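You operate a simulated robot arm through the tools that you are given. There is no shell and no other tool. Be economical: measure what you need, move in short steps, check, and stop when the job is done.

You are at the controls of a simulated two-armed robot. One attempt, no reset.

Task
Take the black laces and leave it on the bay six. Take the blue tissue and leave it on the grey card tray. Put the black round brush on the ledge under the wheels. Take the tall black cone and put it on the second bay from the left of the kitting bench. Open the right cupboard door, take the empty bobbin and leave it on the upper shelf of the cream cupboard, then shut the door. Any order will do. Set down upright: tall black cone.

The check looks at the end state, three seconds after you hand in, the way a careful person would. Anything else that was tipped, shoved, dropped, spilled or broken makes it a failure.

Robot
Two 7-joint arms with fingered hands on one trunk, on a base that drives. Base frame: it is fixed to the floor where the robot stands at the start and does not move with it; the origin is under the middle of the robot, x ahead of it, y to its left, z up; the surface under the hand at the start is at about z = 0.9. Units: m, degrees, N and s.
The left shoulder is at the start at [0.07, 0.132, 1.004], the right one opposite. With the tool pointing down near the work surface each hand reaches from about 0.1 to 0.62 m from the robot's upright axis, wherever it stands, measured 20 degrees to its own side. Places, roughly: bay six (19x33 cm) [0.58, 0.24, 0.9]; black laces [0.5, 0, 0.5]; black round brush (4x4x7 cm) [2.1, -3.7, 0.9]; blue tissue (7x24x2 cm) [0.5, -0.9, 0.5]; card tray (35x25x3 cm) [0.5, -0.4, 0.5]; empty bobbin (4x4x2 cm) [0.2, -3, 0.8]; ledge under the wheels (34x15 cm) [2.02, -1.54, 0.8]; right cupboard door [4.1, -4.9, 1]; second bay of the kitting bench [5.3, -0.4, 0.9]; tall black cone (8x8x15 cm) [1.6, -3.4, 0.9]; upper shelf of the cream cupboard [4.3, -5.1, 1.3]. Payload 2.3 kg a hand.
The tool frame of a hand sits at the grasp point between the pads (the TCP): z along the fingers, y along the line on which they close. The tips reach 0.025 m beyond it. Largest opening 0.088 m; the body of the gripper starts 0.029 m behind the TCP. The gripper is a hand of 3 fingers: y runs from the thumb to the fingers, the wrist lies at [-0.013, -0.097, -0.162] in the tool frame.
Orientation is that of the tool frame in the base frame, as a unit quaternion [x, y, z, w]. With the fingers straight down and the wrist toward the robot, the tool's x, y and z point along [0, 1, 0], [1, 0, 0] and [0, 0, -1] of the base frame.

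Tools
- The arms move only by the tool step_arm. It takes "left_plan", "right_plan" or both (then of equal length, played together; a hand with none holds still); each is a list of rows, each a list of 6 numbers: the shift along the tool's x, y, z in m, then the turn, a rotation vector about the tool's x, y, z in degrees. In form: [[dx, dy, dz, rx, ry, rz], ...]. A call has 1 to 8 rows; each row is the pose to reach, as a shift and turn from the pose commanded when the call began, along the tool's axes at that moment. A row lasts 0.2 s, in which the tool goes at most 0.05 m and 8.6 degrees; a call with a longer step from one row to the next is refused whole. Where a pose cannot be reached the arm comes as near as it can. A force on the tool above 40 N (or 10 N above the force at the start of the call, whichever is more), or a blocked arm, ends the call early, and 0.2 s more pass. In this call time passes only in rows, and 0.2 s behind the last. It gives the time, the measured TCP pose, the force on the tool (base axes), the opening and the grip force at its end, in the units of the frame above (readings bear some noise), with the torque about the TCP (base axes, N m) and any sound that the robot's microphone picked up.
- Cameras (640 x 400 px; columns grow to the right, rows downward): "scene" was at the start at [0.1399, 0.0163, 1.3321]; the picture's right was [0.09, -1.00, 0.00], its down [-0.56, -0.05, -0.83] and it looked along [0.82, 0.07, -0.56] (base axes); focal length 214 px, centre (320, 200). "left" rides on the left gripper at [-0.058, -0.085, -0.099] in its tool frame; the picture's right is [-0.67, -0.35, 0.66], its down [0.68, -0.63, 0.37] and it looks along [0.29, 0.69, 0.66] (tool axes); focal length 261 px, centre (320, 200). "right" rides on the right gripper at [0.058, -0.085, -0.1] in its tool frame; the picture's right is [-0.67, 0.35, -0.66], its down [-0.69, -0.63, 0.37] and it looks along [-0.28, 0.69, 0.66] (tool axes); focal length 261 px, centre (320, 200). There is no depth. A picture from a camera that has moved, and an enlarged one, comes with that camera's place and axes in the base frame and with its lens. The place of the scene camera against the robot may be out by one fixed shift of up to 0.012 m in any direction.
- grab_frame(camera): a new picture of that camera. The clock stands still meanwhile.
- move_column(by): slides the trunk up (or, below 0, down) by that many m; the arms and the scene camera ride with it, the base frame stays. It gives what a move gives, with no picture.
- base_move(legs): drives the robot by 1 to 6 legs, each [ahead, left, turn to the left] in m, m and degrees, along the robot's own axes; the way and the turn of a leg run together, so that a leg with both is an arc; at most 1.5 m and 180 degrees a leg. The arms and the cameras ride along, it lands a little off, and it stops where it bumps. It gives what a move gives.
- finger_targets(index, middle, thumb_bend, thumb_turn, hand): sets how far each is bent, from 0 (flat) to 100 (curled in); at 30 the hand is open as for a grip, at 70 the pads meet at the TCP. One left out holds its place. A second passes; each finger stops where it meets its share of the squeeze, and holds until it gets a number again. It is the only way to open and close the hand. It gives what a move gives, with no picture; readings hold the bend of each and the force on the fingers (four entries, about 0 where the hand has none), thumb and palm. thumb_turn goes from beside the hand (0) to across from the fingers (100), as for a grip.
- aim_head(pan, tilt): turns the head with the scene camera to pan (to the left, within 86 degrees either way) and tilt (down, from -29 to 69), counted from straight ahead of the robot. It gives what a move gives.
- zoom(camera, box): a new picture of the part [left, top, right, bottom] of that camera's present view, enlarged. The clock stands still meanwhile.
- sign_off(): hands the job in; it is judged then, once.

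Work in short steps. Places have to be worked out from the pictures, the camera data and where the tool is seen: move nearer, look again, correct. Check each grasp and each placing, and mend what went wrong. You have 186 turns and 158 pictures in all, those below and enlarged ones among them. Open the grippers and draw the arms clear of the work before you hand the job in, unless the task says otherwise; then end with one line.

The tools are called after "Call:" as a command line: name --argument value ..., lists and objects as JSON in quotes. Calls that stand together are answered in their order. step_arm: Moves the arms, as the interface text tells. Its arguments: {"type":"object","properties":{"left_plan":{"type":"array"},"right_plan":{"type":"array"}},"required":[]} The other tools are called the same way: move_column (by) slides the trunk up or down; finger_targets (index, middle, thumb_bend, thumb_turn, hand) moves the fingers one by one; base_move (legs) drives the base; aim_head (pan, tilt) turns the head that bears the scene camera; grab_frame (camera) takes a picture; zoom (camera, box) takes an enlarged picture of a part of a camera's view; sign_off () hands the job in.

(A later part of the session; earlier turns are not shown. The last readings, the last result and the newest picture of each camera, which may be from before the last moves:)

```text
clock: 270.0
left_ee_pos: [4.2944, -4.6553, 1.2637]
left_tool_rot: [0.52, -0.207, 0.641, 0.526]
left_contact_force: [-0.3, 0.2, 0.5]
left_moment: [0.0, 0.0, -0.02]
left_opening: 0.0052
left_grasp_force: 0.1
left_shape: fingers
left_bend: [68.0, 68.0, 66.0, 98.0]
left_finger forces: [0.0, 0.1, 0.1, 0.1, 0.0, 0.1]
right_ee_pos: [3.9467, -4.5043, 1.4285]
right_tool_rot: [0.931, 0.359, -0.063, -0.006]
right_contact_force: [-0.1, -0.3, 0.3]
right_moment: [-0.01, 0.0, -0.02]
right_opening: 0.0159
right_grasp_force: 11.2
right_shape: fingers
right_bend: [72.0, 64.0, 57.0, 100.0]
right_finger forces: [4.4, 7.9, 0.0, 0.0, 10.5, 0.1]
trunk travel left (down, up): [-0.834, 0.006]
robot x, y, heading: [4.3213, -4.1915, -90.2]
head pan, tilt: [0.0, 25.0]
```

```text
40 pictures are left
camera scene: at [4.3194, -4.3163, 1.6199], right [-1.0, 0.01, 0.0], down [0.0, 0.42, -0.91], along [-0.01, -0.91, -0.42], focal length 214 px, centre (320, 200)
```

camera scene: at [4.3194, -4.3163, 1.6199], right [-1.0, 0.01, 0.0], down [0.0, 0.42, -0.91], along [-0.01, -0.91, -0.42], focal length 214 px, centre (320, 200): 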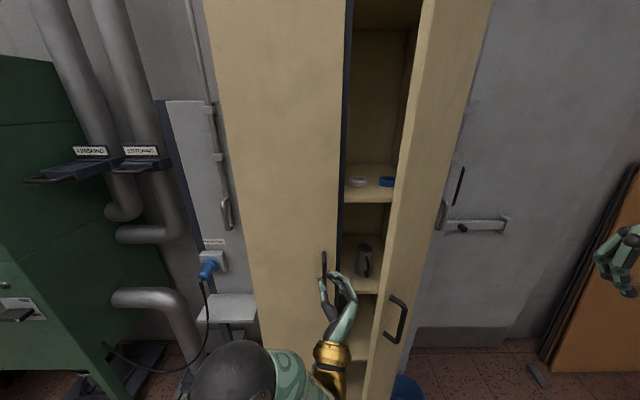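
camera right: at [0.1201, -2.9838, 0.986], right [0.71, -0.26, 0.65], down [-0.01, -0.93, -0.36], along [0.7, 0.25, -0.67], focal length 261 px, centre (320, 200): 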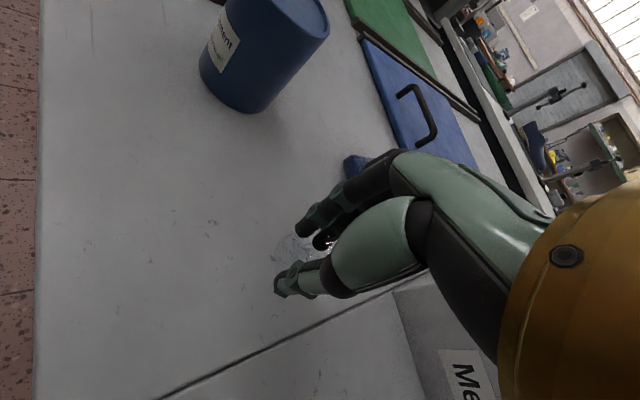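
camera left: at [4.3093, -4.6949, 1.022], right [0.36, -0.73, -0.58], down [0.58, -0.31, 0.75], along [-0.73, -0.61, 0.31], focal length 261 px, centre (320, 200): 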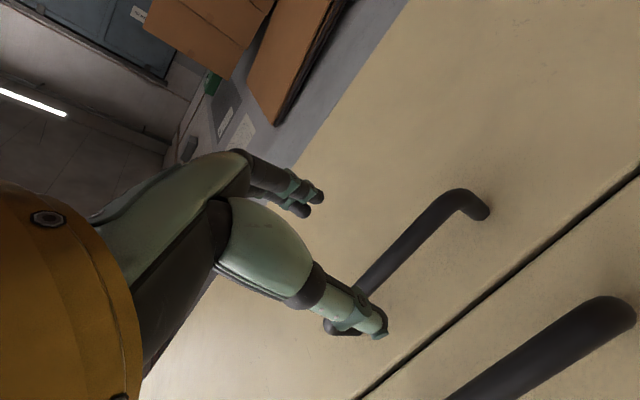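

The door is ~40° open and the upper shelf (rings on it) is visible. I insert the left fist behind the door's free edge and sweep it open to the right.

Call:
step_arm --left_plan '[[-0.03, 0.027, 0.01, 0, 0, 0], [-0.06, 0.054, 0.02, 0, 0, 0], [-0.09, 0.081, 0.03, 0, 0, 0], [-0.119, 0.108, 0.039, 0, 0, 0], [-0.118, 0.139, 0.013, 0, 0, 0], [-0.117, 0.17, -0.013, 0, 0, 0], [-0.116, 0.2, -0.038, 0, 0, 0], [-0.115, 0.231, -0.063, 0, 0, 0]]'

Call:
step_arm --left_plan '[[0.01, 0.014, -0.034, 0, 0, 0], [0.02, 0.028, -0.067, 0, 0, 0], [0.03, 0.042, -0.1, 0, 0, 0]]'

Call:
grab_frame --camera "scene"

```text
clock: 271.8
left_ee_pos: [4.2111, -4.7369, 1.2069]
left_tool_rot: [0.522, -0.209, 0.64, 0.523]
left_contact_force: [-0.6, 0.0, 0.0]
left_moment: [-0.01, 0.01, -0.05]
left_opening: 0.005
left_grasp_force: 0.0
left_shape: fingers
left_bend: [68.0, 68.0, 66.0, 98.0]
left_finger forces: [0.1, 0.0, 0.0, 0.0, 0.1, 0.1]
left hand out of reach, approached as far as the arm can: row 3, 4, 5, 6, 7, 8
right_ee_pos: [3.9494, -4.5138, 1.4263]
right_tool_rot: [0.931, 0.359, -0.063, -0.009]
right_contact_force: [-0.4, -0.9, 0.1]
right_moment: [0.0, 0.03, -0.01]
right_opening: 0.0157
right_grasp_force: 12.1
right_shape: fingers
right_bend: [72.0, 64.0, 57.0, 100.0]
right_finger forces: [4.4, 7.8, 0.0, 0.1, 10.5, 0.0]
trunk travel left (down, up): [-0.834, 0.006]
robot x, y, heading: [4.3194, -4.1898, -90.1]
head pan, tilt: [0.0, 25.0]
```

```text
clock: 272.6
left_ee_pos: [4.1785, -4.6735, 1.2141]
left_tool_rot: [0.521, -0.21, 0.64, 0.524]
left_contact_force: [0.1, 0.1, -0.4]
left_moment: [0.0, -0.01, -0.02]
left_opening: 0.0045
left_grasp_force: 0.1
left_shape: fingers
left_bend: [68.0, 68.0, 66.0, 98.0]
left_finger forces: [0.0, 0.0, 0.0, 0.1, 0.0, 0.1]
left hand out of reach, approached as far as the arm can: row 1, 2, 3
right_ee_pos: [3.9471, -4.5127, 1.4257]
right_tool_rot: [0.932, 0.358, -0.062, -0.009]
right_contact_force: [-0.4, -0.5, -0.6]
right_moment: [0.0, 0.0, -0.01]
right_opening: 0.016
right_grasp_force: 11.4
right_shape: fingers
right_bend: [72.0, 64.0, 57.0, 100.0]
right_finger forces: [4.3, 7.8, 0.0, 0.1, 10.5, 0.0]
trunk travel left (down, up): [-0.834, 0.006]
robot x, y, heading: [4.3191, -4.1907, -90.5]
head pan, tilt: [0.0, 25.0]
```

```text
39 pictures are left
camera scene: at [4.3194, -4.3252, 1.6191], right [-1.0, 0.01, 0.0], down [0.0, 0.42, -0.91], along [-0.01, -0.91, -0.42], focal length 214 px, centre (320, 200)
```

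scene: 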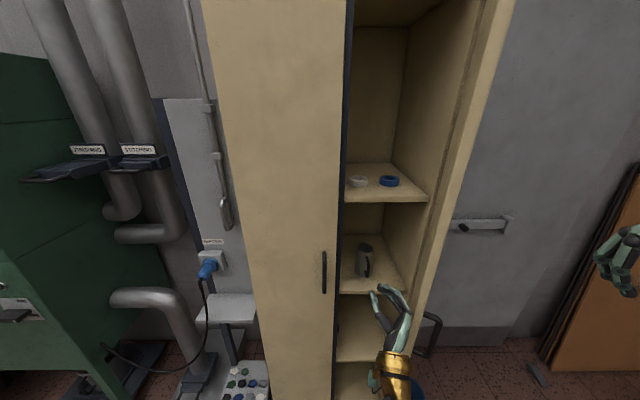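

The door is wide open. The upper shelf shows a white and a blue ring at y≈−5.19; free spot about (4.09,−5.06). I withdraw the left hand to the left and bring the right hand in front of the opening.

Call:
step_arm --left_plan '[[0.018, -0.042, -0.012, 0, 0, 0], [0.037, -0.084, -0.024, 0, 0, 0], [0.056, -0.126, -0.036, 0, 0, 0], [0.074, -0.168, -0.049, 0, 0, 0], [0.093, -0.21, -0.061, 0, 0, 0], [0.112, -0.253, -0.073, 0, 0, 0], [0.13, -0.295, -0.085, 0, 0, 0], [0.149, -0.336, -0.097, 0, 0, 0]]' --right_plan '[[0, 0, 0, 0, 0, 0], [0, 0, 0, 0, 0, 0], [0, 0, -0.02, -1, 2, 0], [0.025, 0.015, -0.039, -2, 4, 0], [0.05, 0.03, -0.039, -3.5, 6.3, 0], [0.076, 0.046, -0.039, -3.5, 6.3, 0], [0.102, 0.061, -0.039, -3.5, 6.3, 0], [0.128, 0.077, -0.039, -3.5, 6.3, 0]]'

Call:
grab_frame --camera "scene"

```text
clock: 274.4
left_ee_pos: [4.4936, -4.4592, 1.1702]
left_tool_rot: [0.523, -0.208, 0.639, 0.524]
left_contact_force: [-0.5, 0.9, 0.0]
left_moment: [0.01, 0.02, 0.03]
left_opening: 0.0048
left_grasp_force: 0.0
left_shape: fingers
left_bend: [68.0, 68.0, 66.0, 98.0]
left_finger forces: [0.0, 0.0, 0.0, 0.0, 0.0, 0.0]
left hand out of reach, approached as far as the arm can: row 4, 5, 6, 7, 8
right_ee_pos: [4.1003, -4.4801, 1.4469]
right_tool_rot: [0.933, 0.359, -0.001, 0.001]
right_contact_force: [0.6, 0.1, -0.2]
right_moment: [0.03, -0.01, -0.03]
right_opening: 0.0158
right_grasp_force: 10.5
right_shape: fingers
right_bend: [72.0, 64.0, 58.0, 100.0]
right_finger forces: [4.3, 7.7, 0.0, 0.0, 10.3, 0.1]
right hand out of reach, approached as far as the arm can: row 3, 4
trunk travel left (down, up): [-0.834, 0.006]
robot x, y, heading: [4.3249, -4.1908, -90.4]
head pan, tilt: [0.0, 25.0]
```

```text
38 pictures are left
camera scene: at [4.3237, -4.3233, 1.6193], right [-1.0, 0.01, 0.0], down [0.0, 0.42, -0.91], along [-0.01, -0.91, -0.42], focal length 214 px, centre (320, 200)
```

scene: 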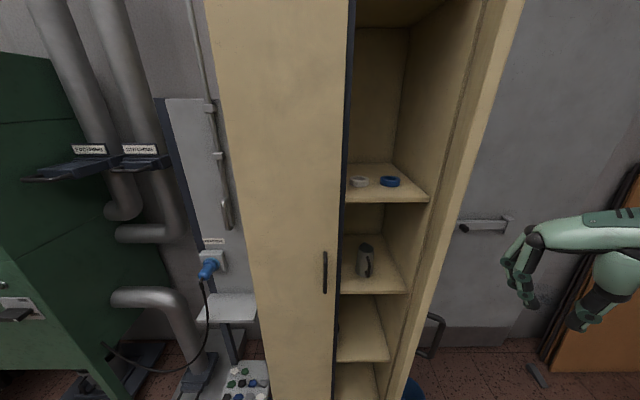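

The bobbin hand is clear in front of the opening. I yaw it 25° so the wrist sits behind it and drive forward 28 cm.

Call:
step_arm --right_plan '[[0, 0, 0, 0, 0, 8.4], [0, 0, 0, 0, 0, 16.8], [0, 0, 0, 0, 0, 25]]'

Call:
base_move --legs '[[0.28, 0.02, 0.4]]'

Call:
grab_frame --camera "scene"

```text
clock: 275.2
left_ee_pos: [4.4895, -4.4618, 1.1696]
left_tool_rot: [0.522, -0.209, 0.64, 0.524]
left_contact_force: [0.0, -0.4, -0.4]
left_moment: [0.01, 0.04, 0.01]
left_opening: 0.0049
left_grasp_force: 0.0
left_shape: fingers
left_bend: [68.0, 68.0, 66.0, 98.0]
left_finger forces: [0.0, 0.1, 0.0, 0.0, 0.1, 0.0]
right_ee_pos: [4.0951, -4.4848, 1.4491]
right_tool_rot: [0.989, 0.149, 0.001, -0.002]
right_contact_force: [0.5, 0.5, -0.2]
right_moment: [0.01, -0.01, 0.0]
right_opening: 0.0156
right_grasp_force: 11.2
right_shape: fingers
right_bend: [72.0, 64.0, 58.0, 100.0]
right_finger forces: [4.2, 7.6, 0.0, 0.0, 10.1, 0.0]
right hand out of reach, approached as far as the arm can: row 3
trunk travel left (down, up): [-0.834, 0.006]
robot x, y, heading: [4.3225, -4.1931, -90.3]
head pan, tilt: [0.0, 25.0]
```

```text
clock: 276.6
left_ee_pos: [4.4968, -4.5838, 1.1713]
left_tool_rot: [0.519, -0.208, 0.641, 0.525]
left_contact_force: [0.7, 0.3, -0.1]
left_moment: [-0.01, 0.02, -0.01]
left_opening: 0.0047
left_grasp_force: 0.0
left_shape: fingers
left_bend: [68.0, 68.0, 66.0, 98.0]
left_finger forces: [0.1, 0.1, 0.0, 0.0, 0.0, 0.0]
right_ee_pos: [4.1025, -4.6042, 1.4508]
right_tool_rot: [0.988, 0.153, 0.003, -0.001]
right_contact_force: [2.7, 6.2, 0.8]
right_moment: [-0.11, 0.03, 0.13]
right_opening: 0.0167
right_grasp_force: 17.1
right_shape: fingers
right_bend: [72.0, 66.0, 57.0, 100.0]
right_finger forces: [4.5, 17.3, 0.0, 0.0, 12.4, 0.1]
trunk travel left (down, up): [-0.834, 0.006]
robot x, y, heading: [4.3283, -4.3186, -90.4]
head pan, tilt: [0.0, 25.0]
stopped in leg 1: the force on the tool passed its limit at 63 N (the readings are from after the stop); the commanded pose is now the measured one
```

```text
37 pictures are left
camera scene: at [4.3264, -4.4455, 1.62], right [-1.0, 0.01, 0.0], down [0.0, 0.42, -0.91], along [-0.01, -0.91, -0.42], focal length 214 px, centre (320, 200)
```

scene: 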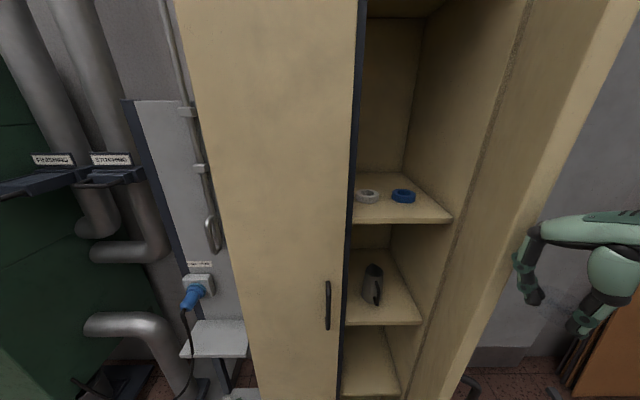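

The fingers touched the door's free edge. I back 5 cm, shift 6 cm left and go in again.

Call:
base_move --legs '[[-0.05, 0, 0], [0, 0.06, 0], [0.19, 0, 0.4]]'

Call:
grab_frame --camera "scene"

```text
clock: 278.9
left_ee_pos: [4.5538, -4.6517, 1.1709]
left_tool_rot: [0.521, -0.208, 0.64, 0.525]
left_contact_force: [-0.1, -0.5, 0.5]
left_moment: [0.02, 0.03, -0.03]
left_opening: 0.0046
left_grasp_force: 0.1
left_shape: fingers
left_bend: [68.0, 68.0, 66.0, 98.0]
left_finger forces: [0.0, 0.0, 0.0, 0.0, 0.1, 0.0]
right_ee_pos: [4.1616, -4.669, 1.4475]
right_tool_rot: [0.988, 0.153, 0.009, -0.007]
right_contact_force: [0.0, 0.9, -0.7]
right_moment: [-0.02, -0.02, -0.04]
right_opening: 0.0165
right_grasp_force: 11.5
right_shape: fingers
right_bend: [72.0, 65.0, 57.0, 100.0]
right_finger forces: [4.4, 7.8, 0.0, 0.0, 10.9, 0.0]
trunk travel left (down, up): [-0.834, 0.006]
robot x, y, heading: [4.3888, -4.3856, -90.4]
head pan, tilt: [0.0, 25.0]
stopped in leg 3: the force on the tool passed its limit at 107 N (the readings are from after the stop); the commanded pose is now the measured one
```

```text
36 pictures are left
camera scene: at [4.3841, -4.5147, 1.6195], right [-1.0, 0.01, 0.0], down [0.01, 0.42, -0.91], along [-0.01, -0.91, -0.42], focal length 214 px, centre (320, 200)
```

scene: 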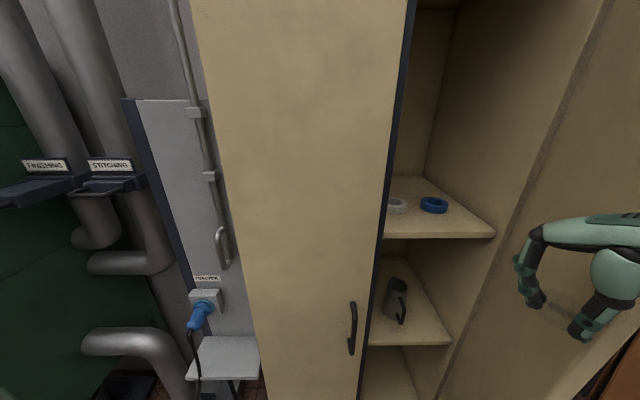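

The hand is now inside the door's swing. I extend the arm forward and slightly left into the cupboard.

Call:
step_arm --right_plan '[[0.0, 0.035, 0, 0, 0, 0], [-0.005, 0.075, 0, 0, 0, 0], [-0.011, 0.115, 0, 0, 0, 0], [-0.017, 0.152, 0, 0, 0, 0]]'

Call:
grab_frame --camera "right"

Call:
aim_head --pan -25 --tilt 30

Call:
grab_frame --camera "scene"

```text
clock: 279.9
left_ee_pos: [4.6273, -4.6074, 1.1825]
left_tool_rot: [0.533, -0.153, 0.591, 0.586]
left_contact_force: [0.4, -0.7, -1.3]
left_moment: [-0.11, 0.0, 0.0]
left_opening: 0.0045
left_grasp_force: 0.1
left_shape: fingers
left_bend: [68.0, 68.0, 66.0, 98.0]
left_finger forces: [0.0, 0.0, 0.0, 0.1, 0.1, 0.0]
right_ee_pos: [4.295, -4.7646, 1.4303]
right_tool_rot: [0.977, 0.198, -0.075, 0.002]
right_contact_force: [0.4, 0.0, 1.4]
right_moment: [0.02, 0.02, 0.01]
right_opening: 0.0158
right_grasp_force: 11.0
right_shape: fingers
right_bend: [72.0, 65.0, 57.0, 100.0]
right_finger forces: [4.1, 7.3, 0.0, 0.1, 10.8, 0.1]
trunk travel left (down, up): [-0.834, 0.006]
robot x, y, heading: [4.3854, -4.3823, -90.9]
head pan, tilt: [0.0, 25.0]
stopped in row 4 (left hand): the arm was blocked; the commanded pose is now the measured one
```

```text
35 pictures are left
camera right: at [4.3301, -4.66, 1.5222], right [-0.38, -0.56, 0.74], down [-0.92, 0.3, -0.24], along [-0.09, -0.77, -0.63], focal length 261 px, centre (320, 200)
```

right: 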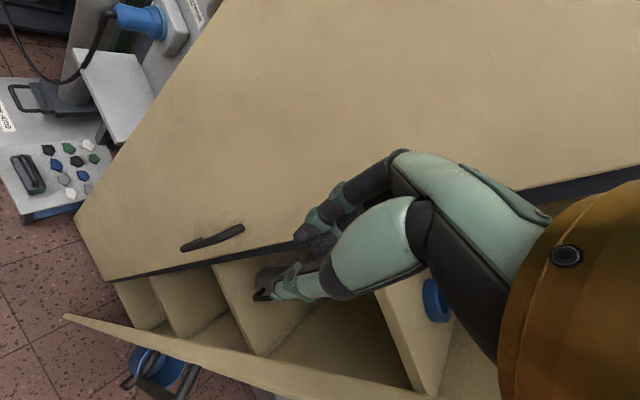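

```text
clock: 280.8
left_ee_pos: [4.6501, -4.6135, 1.1805]
left_tool_rot: [0.522, -0.141, 0.617, 0.572]
left_contact_force: [0.7, 0.4, -0.4]
left_moment: [-0.01, -0.04, -0.02]
left_opening: 0.0046
left_grasp_force: 0.1
left_shape: fingers
left_bend: [68.0, 68.0, 66.0, 98.0]
left_finger forces: [0.1, 0.0, 0.1, 0.0, 0.1, 0.0]
right_ee_pos: [4.3392, -4.7978, 1.4367]
right_tool_rot: [0.961, 0.257, -0.09, 0.038]
right_contact_force: [0.5, 0.3, 0.3]
right_moment: [-0.05, 0.01, 0.0]
right_opening: 0.016
right_grasp_force: 11.0
right_shape: fingers
right_bend: [72.0, 65.0, 57.0, 100.0]
right_finger forces: [4.0, 7.3, 0.0, 0.1, 10.7, 0.0]
trunk travel left (down, up): [-0.834, 0.006]
robot x, y, heading: [4.395, -4.3976, -87.4]
head pan, tilt: [-25.0, 30.0]
```

```text
34 pictures are left
camera scene: at [4.5697, -4.3984, 1.6188], right [-0.92, 0.38, 0.09], down [0.07, 0.39, -0.92], along [-0.38, -0.84, -0.39], focal length 214 px, centre (320, 200)
```

scene: 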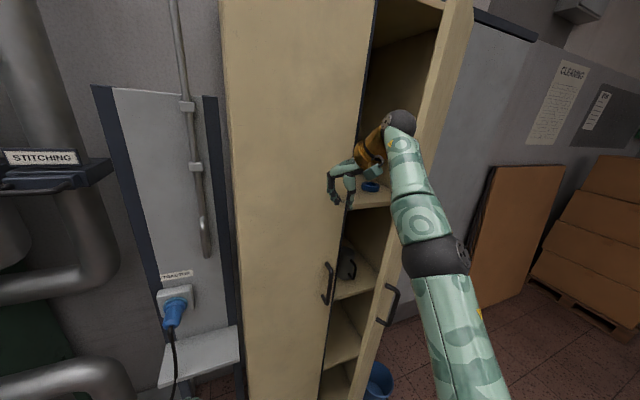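

The right forearm braces on the door edge and the robot leans. I strafe right slightly so the forearm pushes the door wider open.

Call:
base_move --legs '[[0, -0.06, -3]]'

Call:
base_move --legs '[[0, -0.06, 0]]'

Call:
grab_frame --camera "scene"

```text
clock: 281.6
left_ee_pos: [4.5828, -4.6679, 1.2102]
left_tool_rot: [0.499, -0.147, 0.63, 0.577]
left_contact_force: [-0.2, -0.1, 0.7]
left_moment: [0.04, -0.02, -0.02]
left_opening: 0.0046
left_grasp_force: 0.0
left_shape: fingers
left_bend: [68.0, 68.0, 66.0, 98.0]
left_finger forces: [0.0, 0.1, 0.0, 0.1, 0.0, 0.1]
right_ee_pos: [4.2716, -4.8547, 1.3253]
right_tool_rot: [0.956, 0.285, -0.029, 0.07]
right_contact_force: [0.0, -0.1, 0.7]
right_moment: [-0.07, 0.04, -0.06]
right_opening: 0.016
right_grasp_force: 10.4
right_shape: fingers
right_bend: [72.0, 66.0, 57.0, 100.0]
right_finger forces: [3.9, 7.2, 0.0, 0.0, 10.9, 0.0]
trunk travel left (down, up): [-0.834, 0.006]
robot x, y, heading: [4.4109, -4.4254, -82.5]
head pan, tilt: [-25.0, 30.0]
stopped in leg 1: the robot was blocked; the commanded pose is now the measured one
```

```text
clock: 282.3
left_ee_pos: [4.3707, -4.7852, 1.2046]
left_tool_rot: [0.587, -0.273, 0.479, 0.593]
left_contact_force: [0.7, 1.4, -0.1]
left_moment: [-0.05, -0.02, -0.07]
left_opening: 0.0045
left_grasp_force: 0.2
left_shape: fingers
left_bend: [68.0, 68.0, 66.0, 98.0]
left_finger forces: [0.0, 0.0, 0.0, 0.0, 0.0, 0.1]
right_ee_pos: [4.134, -4.9219, 1.2055]
right_tool_rot: [0.942, 0.292, 0.104, 0.125]
right_contact_force: [-0.2, 0.8, 1.3]
right_moment: [-0.02, 0.05, -0.05]
right_opening: 0.0153
right_grasp_force: 11.5
right_shape: fingers
right_bend: [72.0, 65.0, 58.0, 100.0]
right_finger forces: [4.3, 7.2, 0.0, 0.1, 10.8, 0.0]
trunk travel left (down, up): [-0.834, 0.006]
robot x, y, heading: [4.3987, -4.4189, -84.0]
head pan, tilt: [-25.0, 30.0]
stopped in leg 1: the robot was blocked; the commanded pose is now the measured one
```

```text
33 pictures are left
camera scene: at [4.4545, -4.491, 1.6177], right [-0.94, 0.33, 0.04], down [0.12, 0.44, -0.89], along [-0.31, -0.84, -0.46], focal length 214 px, centre (320, 200)
```

scene: 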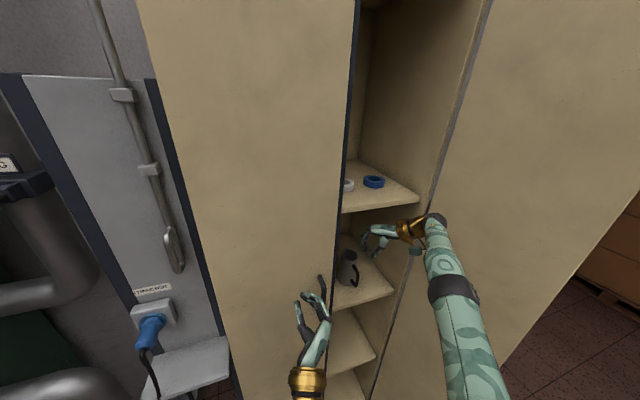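

The door is now ~90° open. The right hand is low (z 1.2) near the lower compartment, so I draw it straight back first, then raise and straighten it.

Call:
step_arm --right_plan '[[0.023, -0.032, -0.007, 0, 0, 0], [0.046, -0.064, -0.014, 0, 0, 0], [0.069, -0.096, -0.021, 0, 0, 0], [0.09, -0.124, -0.027, 0, 0, 0], [0.096, -0.11, -0.072, 4.4, -1.8, 0], [0.102, -0.096, -0.117, 8.8, -3.6, 0], [0.108, -0.082, -0.162, 13.2, -5.5, 0], [0.114, -0.068, -0.206, 17.6, -7.3, 0]]'

Call:
grab_frame --camera "scene"

```text
clock: 282.6
left_ee_pos: [4.3125, -4.8218, 1.1847]
left_tool_rot: [0.552, -0.291, 0.531, 0.574]
left_contact_force: [-0.8, -3.0, -0.8]
left_moment: [-0.17, 0.03, -0.01]
left_opening: 0.0045
left_grasp_force: 0.0
left_shape: fingers
left_bend: [68.0, 68.0, 66.0, 98.0]
left_finger forces: [0.0, 0.0, 0.0, 0.0, 0.0, 0.0]
right_ee_pos: [4.0888, -4.9531, 1.1885]
right_tool_rot: [0.937, 0.316, 0.1, 0.113]
right_contact_force: [-4.8, -7.7, -0.8]
right_moment: [0.48, -0.23, 0.39]
right_opening: 0.0148
right_grasp_force: 10.7
right_shape: fingers
right_bend: [72.0, 65.0, 58.0, 100.0]
right_finger forces: [3.9, 7.6, 0.0, 0.1, 10.5, 0.0]
right hand out of reach, approached as far as the arm can: row 1
trunk travel left (down, up): [-0.834, 0.006]
robot x, y, heading: [4.401, -4.4206, -84.1]
head pan, tilt: [-25.0, 30.0]
stopped in row 1 (left hand): the arm was blocked; the commanded pose is now the measured one
```

```text
32 pictures are left
camera scene: at [4.3912, -4.5327, 1.6126], right [-0.94, 0.33, 0.01], down [0.15, 0.46, -0.87], along [-0.29, -0.82, -0.49], focal length 214 px, centre (320, 200)
```

scene: 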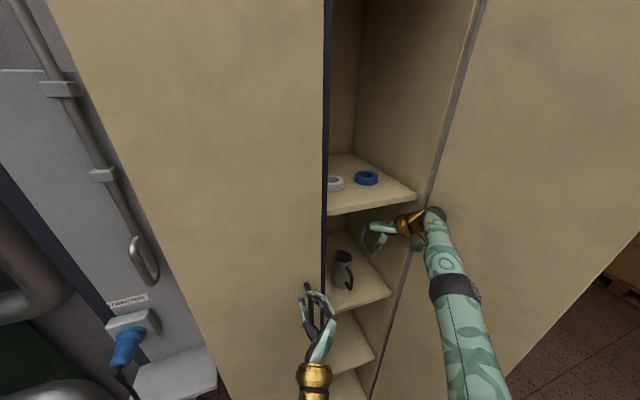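

The left hand is pressing on the left door and the robot leans. I back the base straight out 20 cm.

Call:
base_move --legs '[[-0.2, 0, 0]]'

Call:
grab_frame --camera "scene"

```text
clock: 284.2
left_ee_pos: [4.2944, -4.6275, 1.1836]
left_tool_rot: [0.552, -0.292, 0.526, 0.577]
left_contact_force: [-0.5, -0.3, 0.3]
left_moment: [-0.01, 0.0, 0.0]
left_opening: 0.0045
left_grasp_force: 0.0
left_shape: fingers
left_bend: [68.0, 68.0, 66.0, 98.0]
left_finger forces: [0.0, 0.1, 0.0, 0.0, 0.0, 0.0]
right_ee_pos: [4.0655, -4.7742, 1.1913]
right_tool_rot: [0.936, 0.319, 0.099, 0.11]
right_contact_force: [-0.6, -0.2, -0.5]
right_moment: [-0.02, 0.01, 0.0]
right_opening: 0.0152
right_grasp_force: 10.4
right_shape: fingers
right_bend: [72.0, 65.0, 58.0, 100.0]
right_finger forces: [3.9, 7.4, 0.1, 0.0, 10.5, 0.1]
trunk travel left (down, up): [-0.834, 0.006]
robot x, y, heading: [4.3763, -4.2223, -84.3]
head pan, tilt: [-25.0, 30.0]
```

```text
31 pictures are left
camera scene: at [4.3561, -4.356, 1.6105], right [-0.94, 0.33, 0.0], down [0.16, 0.48, -0.86], along [-0.29, -0.82, -0.5], focal length 214 px, centre (320, 200)
```

scene: 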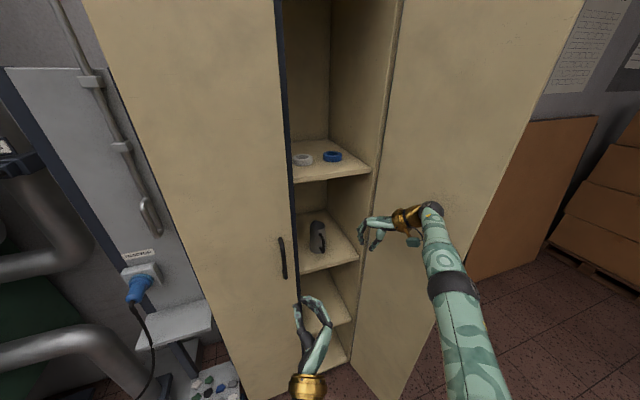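

Everything is clear and the door is wide open. I raise and straighten the right hand to z≈1.43 and move the left away to the left.

Call:
step_arm --right_plan '[[0.013, 0.009, -0.039, 2.6, -1.1, 0], [0.026, 0.018, -0.078, 5.2, -2.2, 0], [0.038, 0.026, -0.116, 7.8, -3.3, 0], [0.051, 0.035, -0.155, 10.4, -4.5, 0], [0.064, 0.044, -0.194, 13, -5.6, 0], [0.076, 0.052, -0.232, 15.6, -6.7, 0]]' --left_plan '[[0.006, -0.036, -0.009, 0, 0, 0], [0.013, -0.073, -0.019, 0, 0, 0], [0.019, -0.109, -0.028, 0, 0, 0], [0.025, -0.145, -0.038, 0, 0, 0], [0.032, -0.182, -0.047, 0, 0, 0], [0.038, -0.218, -0.057, 0, 0, 0]]'

Call:
base_move --legs '[[0.1, 0, 0]]'

Call:
grab_frame --camera "scene"

```text
clock: 285.6
left_ee_pos: [4.4943, -4.522, 1.1342]
left_tool_rot: [0.553, -0.289, 0.526, 0.579]
left_contact_force: [0.8, -0.1, -0.2]
left_moment: [0.01, 0.01, -0.05]
left_opening: 0.0048
left_grasp_force: 0.1
left_shape: fingers
left_bend: [68.0, 68.0, 66.0, 98.0]
left_finger forces: [0.0, 0.0, 0.0, 0.1, 0.1, 0.0]
right_ee_pos: [4.1272, -4.6945, 1.3933]
right_tool_rot: [0.947, 0.322, 0.0, 0.006]
right_contact_force: [0.5, -0.4, 0.4]
right_moment: [-0.01, 0.03, -0.03]
right_opening: 0.0148
right_grasp_force: 10.5
right_shape: fingers
right_bend: [72.0, 65.0, 58.0, 100.0]
right_finger forces: [3.6, 7.6, 0.1, 0.1, 10.4, 0.0]
right hand out of reach, approached as far as the arm can: row 3, 4, 5, 6
trunk travel left (down, up): [-0.834, 0.006]
robot x, y, heading: [4.3788, -4.2189, -84.6]
head pan, tilt: [-25.0, 30.0]
```

```text
clock: 286.8
left_ee_pos: [4.5009, -4.6183, 1.1352]
left_tool_rot: [0.549, -0.29, 0.527, 0.58]
left_contact_force: [0.0, -0.3, -1.0]
left_moment: [-0.01, 0.0, 0.03]
left_opening: 0.0046
left_grasp_force: 0.0
left_shape: fingers
left_bend: [68.0, 68.0, 66.0, 98.0]
left_finger forces: [0.0, 0.1, 0.1, 0.0, 0.0, 0.1]
right_ee_pos: [4.134, -4.79, 1.3941]
right_tool_rot: [0.947, 0.322, 0.001, 0.009]
right_contact_force: [0.1, 0.2, -0.3]
right_moment: [-0.06, 0.0, 0.01]
right_opening: 0.0144
right_grasp_force: 10.9
right_shape: fingers
right_bend: [72.0, 65.0, 58.0, 100.0]
right_finger forces: [3.4, 7.6, 0.0, 0.0, 10.4, 0.1]
trunk travel left (down, up): [-0.834, 0.006]
robot x, y, heading: [4.386, -4.3214, -84.2]
head pan, tilt: [-25.0, 30.0]
```

```text
30 pictures are left
camera scene: at [4.364, -4.4428, 1.6117], right [-0.94, 0.33, 0.0], down [0.17, 0.47, -0.87], along [-0.29, -0.82, -0.5], focal length 214 px, centre (320, 200)
```

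scene: 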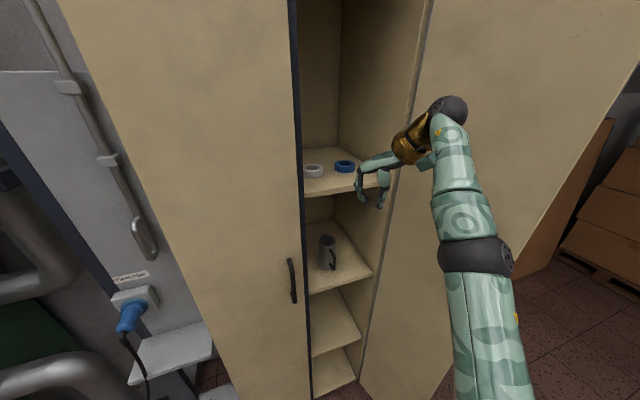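

Shelf top ≈1.30; rings at (4.134,−5.157) and (4.013,−5.146). I drive 13 cm further and extend the right hand to about (4.075,−5.045).

Call:
base_move --legs '[[0.13, 0, 0]]'

Call:
step_arm --right_plan '[[-0.025, 0.018, 0, 0, 0, 0], [-0.05, 0.036, 0, 0, 0, 0], [-0.075, 0.054, 0, 0, 0, 0], [-0.1, 0.067, 0, 0, 0, 0]]'

Call:
grab_frame --camera "scene"

```text
clock: 288.1
left_ee_pos: [4.5146, -4.7537, 1.135]
left_tool_rot: [0.549, -0.29, 0.528, 0.579]
left_contact_force: [0.5, 0.7, -0.5]
left_moment: [0.01, 0.05, -0.01]
left_opening: 0.0045
left_grasp_force: 0.1
left_shape: fingers
left_bend: [68.0, 68.0, 66.0, 98.0]
left_finger forces: [0.1, 0.1, 0.1, 0.0, 0.0, 0.0]
right_ee_pos: [4.1471, -4.9244, 1.3933]
right_tool_rot: [0.947, 0.321, 0.001, 0.008]
right_contact_force: [-0.3, 0.8, 0.2]
right_moment: [-0.03, -0.02, -0.01]
right_opening: 0.0143
right_grasp_force: 10.9
right_shape: fingers
right_bend: [72.0, 65.0, 58.0, 100.0]
right_finger forces: [3.5, 7.6, 0.0, 0.0, 10.5, 0.0]
trunk travel left (down, up): [-0.834, 0.006]
robot x, y, heading: [4.401, -4.4563, -84.2]
head pan, tilt: [-25.0, 30.0]
```

```text
clock: 288.9
left_ee_pos: [4.5166, -4.7513, 1.1355]
left_tool_rot: [0.55, -0.289, 0.526, 0.581]
left_contact_force: [0.0, 0.2, -0.2]
left_moment: [0.01, -0.02, 0.04]
left_opening: 0.0045
left_grasp_force: 0.1
left_shape: fingers
left_bend: [68.0, 68.0, 66.0, 98.0]
left_finger forces: [0.1, 0.1, 0.0, 0.0, 0.1, 0.1]
right_ee_pos: [4.1493, -4.9467, 1.3681]
right_tool_rot: [0.946, 0.323, -0.001, 0.02]
right_contact_force: [1.3, 5.5, 20.3]
right_moment: [0.2, -0.03, 0.0]
right_opening: 0.0141
right_grasp_force: 21.9
right_shape: fingers
right_bend: [73.0, 73.0, 57.0, 100.0]
right_finger forces: [14.1, 14.5, 0.0, 0.0, 14.5, 0.1]
right hand out of reach, approached as far as the arm can: row 1, 2, 3, 4
trunk travel left (down, up): [-0.834, 0.006]
robot x, y, heading: [4.3984, -4.4558, -84.5]
head pan, tilt: [-25.0, 30.0]
stopped in row 4 (right hand): the force on the tool passed its limit at 56 N (the readings are from after the stop); the commanded pose is now the measured one
```

```text
29 pictures are left
camera scene: at [4.3817, -4.5754, 1.612], right [-0.94, 0.33, 0.0], down [0.16, 0.47, -0.87], along [-0.29, -0.82, -0.49], focal length 214 px, centre (320, 200)
```

scene: 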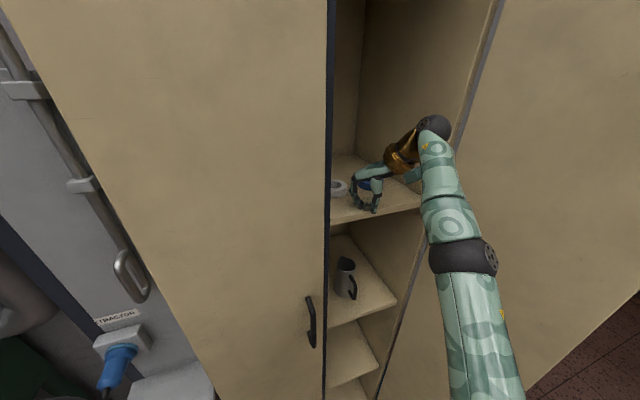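

The shelf top is ~1.34 (fingers touched it at TCP 1.368); its front edge is y≈−4.916. I lift 2 cm, advance 2 cm with the base, and lower again to contact.

Call:
step_arm --right_plan '[[0, -0.01, -0.018, 0, 0, 0], [0, -0.01, -0.022, 0, 0, 0]]'

Call:
base_move --legs '[[0.035, -0.02, 0]]'

Call:
grab_frame --camera "right"

```text
clock: 289.6
left_ee_pos: [4.5151, -4.7561, 1.1352]
left_tool_rot: [0.551, -0.291, 0.527, 0.578]
left_contact_force: [0.0, -0.5, -0.2]
left_moment: [-0.01, -0.01, 0.03]
left_opening: 0.0047
left_grasp_force: 0.1
left_shape: fingers
left_bend: [68.0, 68.0, 66.0, 98.0]
left_finger forces: [0.1, 0.0, 0.1, 0.1, 0.0, 0.0]
right_ee_pos: [4.1393, -4.9377, 1.3795]
right_tool_rot: [0.946, 0.323, 0.0, 0.016]
right_contact_force: [-0.1, -0.2, -0.8]
right_moment: [-0.01, 0.0, -0.02]
right_opening: 0.0143
right_grasp_force: 11.1
right_shape: fingers
right_bend: [73.0, 65.0, 57.0, 100.0]
right_finger forces: [4.0, 7.6, 0.0, 0.1, 10.2, 0.0]
right hand out of reach, approached as far as the arm can: row 1, 2
trunk travel left (down, up): [-0.834, 0.006]
robot x, y, heading: [4.4026, -4.4552, -84.0]
head pan, tilt: [-25.0, 30.0]
```

```text
clock: 290.4
left_ee_pos: [4.5017, -4.7872, 1.1353]
left_tool_rot: [0.55, -0.289, 0.527, 0.58]
left_contact_force: [-0.2, 1.1, -0.2]
left_moment: [0.01, -0.02, -0.03]
left_opening: 0.0045
left_grasp_force: 0.0
left_shape: fingers
left_bend: [68.0, 68.0, 66.0, 98.0]
left_finger forces: [0.0, 0.1, 0.1, 0.1, 0.0, 0.0]
right_ee_pos: [4.1271, -4.9702, 1.3816]
right_tool_rot: [0.946, 0.323, -0.002, 0.018]
right_contact_force: [0.4, 0.0, 0.1]
right_moment: [-0.02, 0.0, -0.02]
right_opening: 0.0145
right_grasp_force: 10.6
right_shape: fingers
right_bend: [72.0, 65.0, 58.0, 100.0]
right_finger forces: [3.9, 8.0, 0.1, 0.0, 10.7, 0.0]
trunk travel left (down, up): [-0.834, 0.006]
robot x, y, heading: [4.3861, -4.4936, -84.5]
head pan, tilt: [-25.0, 30.0]
```

```text
28 pictures are left
camera right: at [4.121, -4.8646, 1.4767], right [-0.32, -0.66, 0.68], down [-0.92, 0.07, -0.38], along [0.21, -0.75, -0.63], focal length 261 px, centre (320, 200)
```

right: 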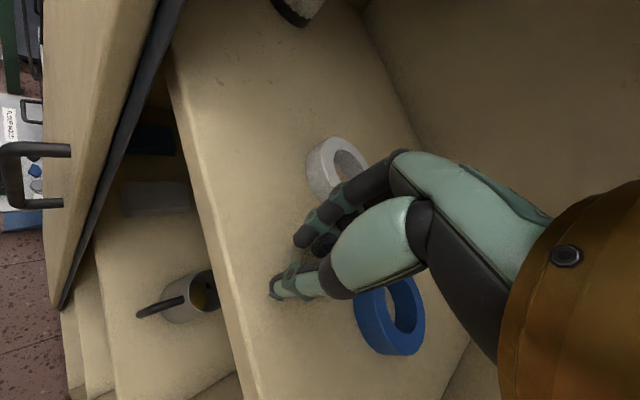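

The bobbin is over the shelf, clear of both rings. I lower with the trunk to contact and open just enough to release.

Call:
move_column --by -0.012

Call:
finger_targets --hand "right" --index 55 --middle 50 --thumb_bend 42

Call:
move_column --by 0.018

Call:
step_arm --right_plan '[[0, 0, -0.03, 0, 0, 0], [0, 0, -0.05, 0, 0, 0]]'

Call:
grab_frame --camera "right"

```text
clock: 290.9
left_ee_pos: [4.501, -4.7918, 1.1268]
left_tool_rot: [0.551, -0.289, 0.527, 0.579]
left_contact_force: [0.3, 0.2, -0.2]
left_moment: [-0.02, 0.0, -0.05]
left_opening: 0.0044
left_grasp_force: 0.0
left_shape: fingers
left_bend: [68.0, 68.0, 66.0, 98.0]
left_finger forces: [0.1, 0.1, 0.0, 0.1, 0.1, 0.0]
right_ee_pos: [4.1265, -4.9742, 1.3743]
right_tool_rot: [0.946, 0.324, -0.002, 0.022]
right_contact_force: [0.0, 0.2, -0.5]
right_moment: [0.0, 0.0, 0.01]
right_opening: 0.0142
right_grasp_force: 11.4
right_shape: fingers
right_bend: [72.0, 65.0, 58.0, 100.0]
right_finger forces: [3.8, 8.0, 0.0, 0.0, 11.0, 0.1]
trunk travel left (down, up): [-0.826, 0.014]
robot x, y, heading: [4.3859, -4.4919, -84.1]
head pan, tilt: [-25.0, 30.0]
stopped: the force on the tool passed its limit at 44 N (the readings are from after the stop); the commanded pose is now the measured one
```

```text
clock: 291.9
left_ee_pos: [4.4995, -4.7939, 1.125]
left_tool_rot: [0.551, -0.29, 0.527, 0.578]
left_contact_force: [0.6, -0.2, 0.3]
left_moment: [0.02, -0.02, 0.0]
left_opening: 0.0047
left_grasp_force: 0.0
left_shape: fingers
left_bend: [68.0, 68.0, 66.0, 98.0]
left_finger forces: [0.0, 0.1, 0.0, 0.0, 0.0, 0.0]
right_ee_pos: [4.1249, -4.9777, 1.3728]
right_tool_rot: [0.946, 0.324, -0.001, 0.021]
right_contact_force: [-0.4, -0.1, 1.3]
right_moment: [-0.02, -0.03, -0.01]
right_opening: 0.0442
right_grasp_force: 0.0
right_shape: fingers
right_bend: [55.0, 50.0, 42.0, 99.0]
right_finger forces: [0.0, 0.9, 0.1, 0.1, 0.3, 0.0]
trunk travel left (down, up): [-0.826, 0.014]
robot x, y, heading: [4.3834, -4.4931, -84.5]
head pan, tilt: [-25.0, 30.0]
```

```text
clock: 292.5
left_ee_pos: [4.4996, -4.7941, 1.1408]
left_tool_rot: [0.551, -0.291, 0.526, 0.579]
left_contact_force: [0.2, 0.3, 0.3]
left_moment: [0.03, -0.03, -0.02]
left_opening: 0.0047
left_grasp_force: 0.0
left_shape: fingers
left_bend: [68.0, 68.0, 66.0, 98.0]
left_finger forces: [0.0, 0.0, 0.1, 0.1, 0.0, 0.1]
right_ee_pos: [4.1241, -4.9769, 1.387]
right_tool_rot: [0.946, 0.324, 0.0, 0.021]
right_contact_force: [0.3, -0.4, 0.7]
right_moment: [0.03, -0.02, -0.01]
right_opening: 0.0439
right_grasp_force: 0.0
right_shape: fingers
right_bend: [55.0, 50.0, 42.0, 99.0]
right_finger forces: [0.0, 0.0, 0.0, 0.0, 0.1, 0.1]
right hand out of reach, approached as far as the arm can: row 1
trunk travel left (down, up): [-0.84, 0.0]
robot x, y, heading: [4.3827, -4.4936, -84.3]
head pan, tilt: [-25.0, 30.0]
```

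```text
clock: 293.1
left_ee_pos: [4.4995, -4.7924, 1.1387]
left_tool_rot: [0.552, -0.29, 0.526, 0.579]
left_contact_force: [-0.1, -0.4, -0.5]
left_moment: [0.02, 0.01, 0.01]
left_opening: 0.0045
left_grasp_force: 0.1
left_shape: fingers
left_bend: [68.0, 68.0, 66.0, 98.0]
left_finger forces: [0.0, 0.1, 0.1, 0.0, 0.0, 0.0]
right_ee_pos: [4.1363, -4.9526, 1.419]
right_tool_rot: [0.946, 0.323, 0.0, 0.02]
right_contact_force: [-0.2, -0.2, -0.1]
right_moment: [0.01, -0.02, -0.01]
right_opening: 0.0445
right_grasp_force: 0.0
right_shape: fingers
right_bend: [55.0, 50.0, 42.0, 99.0]
right_finger forces: [0.0, 0.0, 0.1, 0.1, 0.1, 0.0]
right hand out of reach, approached as far as the arm can: row 1, 2
trunk travel left (down, up): [-0.84, 0.0]
robot x, y, heading: [4.3837, -4.494, -84.4]
head pan, tilt: [-25.0, 30.0]
```

```text
27 pictures are left
camera right: at [4.1285, -4.8456, 1.5136], right [-0.32, -0.66, 0.68], down [-0.92, 0.06, -0.38], along [0.21, -0.75, -0.63], focal length 261 px, centre (320, 200)
```

right: 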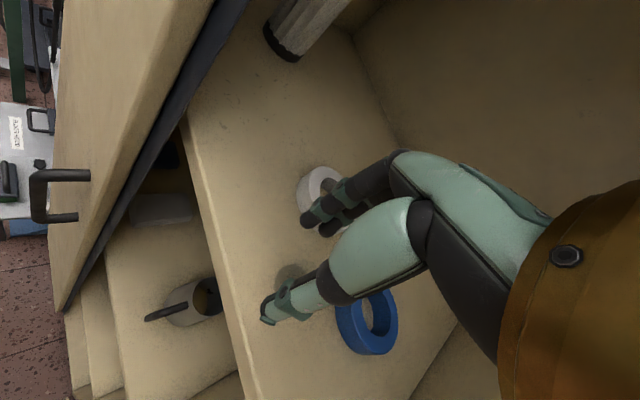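

The bobbin stands on the upper shelf. I back out 50 cm, straighten, and look at the door before shutting it.

Call:
base_move --legs '[[-0.5, 0, 0], [0, 0, -5.6], [0, -0.72, 0]]'

Call:
step_arm --right_plan '[[0, -0.04, 0, 0, 0, 0], [0, -0.08, 0, 0, 0, 0], [0, -0.12, 0, 0, 0, 0], [0, -0.16, 0, 0, 0, 0]]'

Call:
aim_head --pan 15 --tilt 25

Call:
grab_frame --camera "scene"

```text
clock: 299.9
left_ee_pos: [3.7231, -4.3149, 1.1399]
left_tool_rot: [0.535, -0.32, 0.495, 0.606]
left_contact_force: [-0.6, -0.2, 0.2]
left_moment: [0.01, 0.01, 0.0]
left_opening: 0.0045
left_grasp_force: 0.0
left_shape: fingers
left_bend: [68.0, 68.0, 66.0, 98.0]
left_finger forces: [0.0, 0.0, 0.0, 0.0, 0.1, 0.1]
right_ee_pos: [3.3434, -4.4345, 1.4176]
right_tool_rot: [0.962, 0.274, -0.002, 0.02]
right_contact_force: [0.9, -0.7, -0.3]
right_moment: [0.0, 0.03, -0.02]
right_opening: 0.0443
right_grasp_force: 0.1
right_shape: fingers
right_bend: [55.0, 50.0, 42.0, 99.0]
right_finger forces: [0.0, 0.1, 0.0, 0.0, 0.1, 0.0]
trunk travel left (down, up): [-0.84, 0.0]
robot x, y, heading: [3.6415, -4.0055, -90.2]
head pan, tilt: [-25.0, 30.0]
```

```text
clock: 300.9
left_ee_pos: [3.7211, -4.3126, 1.14]
left_tool_rot: [0.534, -0.319, 0.495, 0.606]
left_contact_force: [0.1, 0.0, 0.4]
left_moment: [0.0, -0.02, 0.02]
left_opening: 0.0046
left_grasp_force: 0.1
left_shape: fingers
left_bend: [68.0, 68.0, 66.0, 98.0]
left_finger forces: [0.1, 0.0, 0.0, 0.0, 0.0, 0.1]
right_ee_pos: [3.2571, -4.2957, 1.4108]
right_tool_rot: [0.962, 0.274, -0.001, 0.021]
right_contact_force: [-0.9, -0.3, 0.8]
right_moment: [0.02, -0.01, 0.03]
right_opening: 0.0443
right_grasp_force: 0.1
right_shape: fingers
right_bend: [55.0, 50.0, 42.0, 99.0]
right_finger forces: [0.0, 0.1, 0.0, 0.0, 0.1, 0.0]
trunk travel left (down, up): [-0.84, 0.0]
robot x, y, heading: [3.6433, -4.0067, -90.5]
head pan, tilt: [-25.0, 30.0]
```

```text
clock: 302.0
left_ee_pos: [3.7215, -4.3141, 1.1409]
left_tool_rot: [0.535, -0.32, 0.495, 0.605]
left_contact_force: [0.1, -1.1, 0.1]
left_moment: [-0.01, 0.03, 0.0]
left_opening: 0.0048
left_grasp_force: 0.1
left_shape: fingers
left_bend: [68.0, 68.0, 66.0, 98.0]
left_finger forces: [0.0, 0.0, 0.0, 0.0, 0.1, 0.0]
right_ee_pos: [3.2593, -4.2992, 1.4119]
right_tool_rot: [0.961, 0.275, -0.002, 0.02]
right_contact_force: [0.0, -0.3, -0.1]
right_moment: [0.0, 0.02, -0.04]
right_opening: 0.0443
right_grasp_force: 0.1
right_shape: fingers
right_bend: [55.0, 50.0, 42.0, 99.0]
right_finger forces: [0.0, 0.0, 0.1, 0.1, 0.0, 0.0]
trunk travel left (down, up): [-0.84, 0.0]
robot x, y, heading: [3.642, -4.0052, -90.3]
head pan, tilt: [15.0, 25.0]
```

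```text
26 pictures are left
camera scene: at [3.6651, -4.1359, 1.6246], right [-0.97, -0.25, 0.0], down [-0.11, 0.41, -0.91], along [0.23, -0.88, -0.42], focal length 214 px, centre (320, 200)
```

scene: 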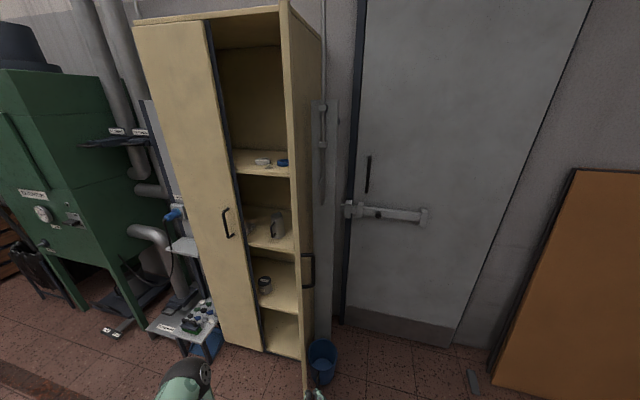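

The door stands open with its outer face to my side. I drive forward and sweep the left fist leftward against the outer face to start closing it.

Call:
base_move --legs '[[0.32, 0, 0]]'

Call:
step_arm --left_plan '[[0.006, -0.03, 0.02, 0, 0, 0], [0.012, -0.06, 0.04, 0, 0, 0], [0.018, -0.091, 0.062, 0, 0, 0], [0.028, -0.126, 0.075, 0, 0, 0], [0.037, -0.161, 0.088, 0, 0, 0], [0.046, -0.196, 0.1, 0, 0, 0], [0.056, -0.23, 0.113, 0, 0, 0]]'

Call:
grab_frame --camera "scene"

```text
clock: 304.1
left_ee_pos: [3.7196, -4.6333, 1.1403]
left_tool_rot: [0.534, -0.319, 0.496, 0.606]
left_contact_force: [0.3, 0.1, -0.4]
left_moment: [-0.02, -0.03, 0.02]
left_opening: 0.0046
left_grasp_force: 0.0
left_shape: fingers
left_bend: [68.0, 68.0, 66.0, 98.0]
left_finger forces: [0.1, 0.0, 0.0, 0.1, 0.0, 0.0]
right_ee_pos: [3.2558, -4.6161, 1.4136]
right_tool_rot: [0.962, 0.272, -0.001, 0.022]
right_contact_force: [0.4, -0.3, -0.3]
right_moment: [0.0, 0.03, 0.01]
right_opening: 0.0444
right_grasp_force: 0.0
right_shape: fingers
right_bend: [55.0, 50.0, 42.0, 99.0]
right_finger forces: [0.0, 0.1, 0.0, 0.0, 0.1, 0.0]
trunk travel left (down, up): [-0.84, 0.0]
robot x, y, heading: [3.6384, -4.3267, -90.4]
head pan, tilt: [15.0, 25.0]
```

```text
clock: 305.8
left_ee_pos: [3.9698, -4.7181, 1.139]
left_tool_rot: [0.535, -0.319, 0.495, 0.606]
left_contact_force: [0.4, 0.2, 0.2]
left_moment: [0.0, -0.02, 0.03]
left_opening: 0.0048
left_grasp_force: 0.0
left_shape: fingers
left_bend: [68.0, 68.0, 66.0, 97.0]
left_finger forces: [0.0, 0.1, 0.0, 0.1, 0.0, 0.0]
right_ee_pos: [3.2572, -4.6201, 1.4117]
right_tool_rot: [0.962, 0.273, -0.002, 0.02]
right_contact_force: [-0.6, 1.3, 0.5]
right_moment: [0.02, -0.01, 0.03]
right_opening: 0.0442
right_grasp_force: 0.0
right_shape: fingers
right_bend: [55.0, 50.0, 42.0, 99.0]
right_finger forces: [0.0, 0.0, 0.0, 0.0, 0.0, 0.1]
trunk travel left (down, up): [-0.84, 0.0]
robot x, y, heading: [3.6404, -4.3257, -90.4]
head pan, tilt: [15.0, 25.0]
```

```text
25 pictures are left
camera scene: at [3.6639, -4.4566, 1.6246], right [-0.97, -0.25, 0.0], down [-0.11, 0.41, -0.91], along [0.23, -0.88, -0.42], focal length 214 px, centre (320, 200)
```

scene: 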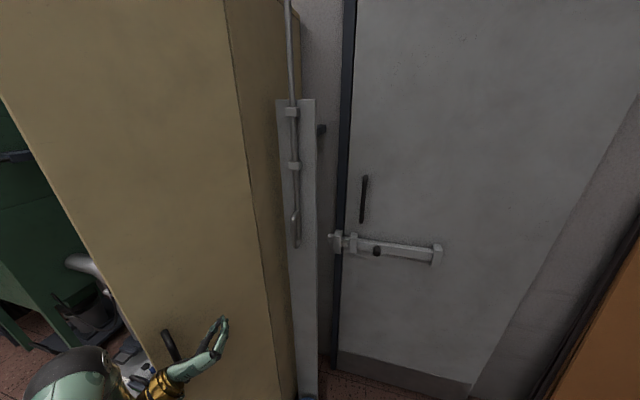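

The door is closing (~40° left). I continue with the base: left and forward, until it meets the frame.

Call:
base_move --legs '[[0.04, 0.13, 0], [0.07, 0.02, 0]]'

Call:
grab_frame --camera "scene"

```text
clock: 307.7
left_ee_pos: [4.1138, -4.8159, 1.1434]
left_tool_rot: [0.532, -0.318, 0.498, 0.606]
left_contact_force: [-0.3, 0.0, 0.7]
left_moment: [0.02, 0.01, 0.03]
left_opening: 0.0047
left_grasp_force: 0.1
left_shape: fingers
left_bend: [68.0, 68.0, 66.0, 97.0]
left_finger forces: [0.0, 0.0, 0.0, 0.0, 0.0, 0.1]
right_ee_pos: [3.4005, -4.7201, 1.4142]
right_tool_rot: [0.961, 0.274, -0.002, 0.026]
right_contact_force: [-1.1, -0.3, -0.5]
right_moment: [-0.03, 0.01, 0.01]
right_opening: 0.0443
right_grasp_force: 0.0
right_shape: fingers
right_bend: [55.0, 50.0, 42.0, 99.0]
right_finger forces: [0.0, 0.0, 0.0, 0.0, 0.0, 0.0]
trunk travel left (down, up): [-0.84, 0.0]
robot x, y, heading: [3.7856, -4.4361, -90.5]
head pan, tilt: [15.0, 25.0]
```

```text
24 pictures are left
camera scene: at [3.806, -4.5539, 1.626], right [-0.97, -0.25, 0.0], down [-0.11, 0.4, -0.91], along [0.23, -0.88, -0.41], focal length 214 px, centre (320, 200)
```

scene: 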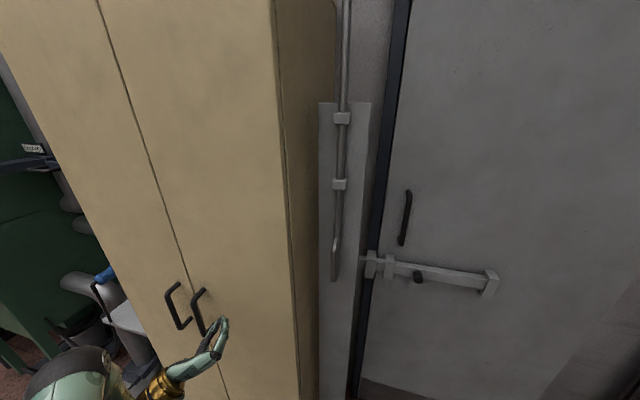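

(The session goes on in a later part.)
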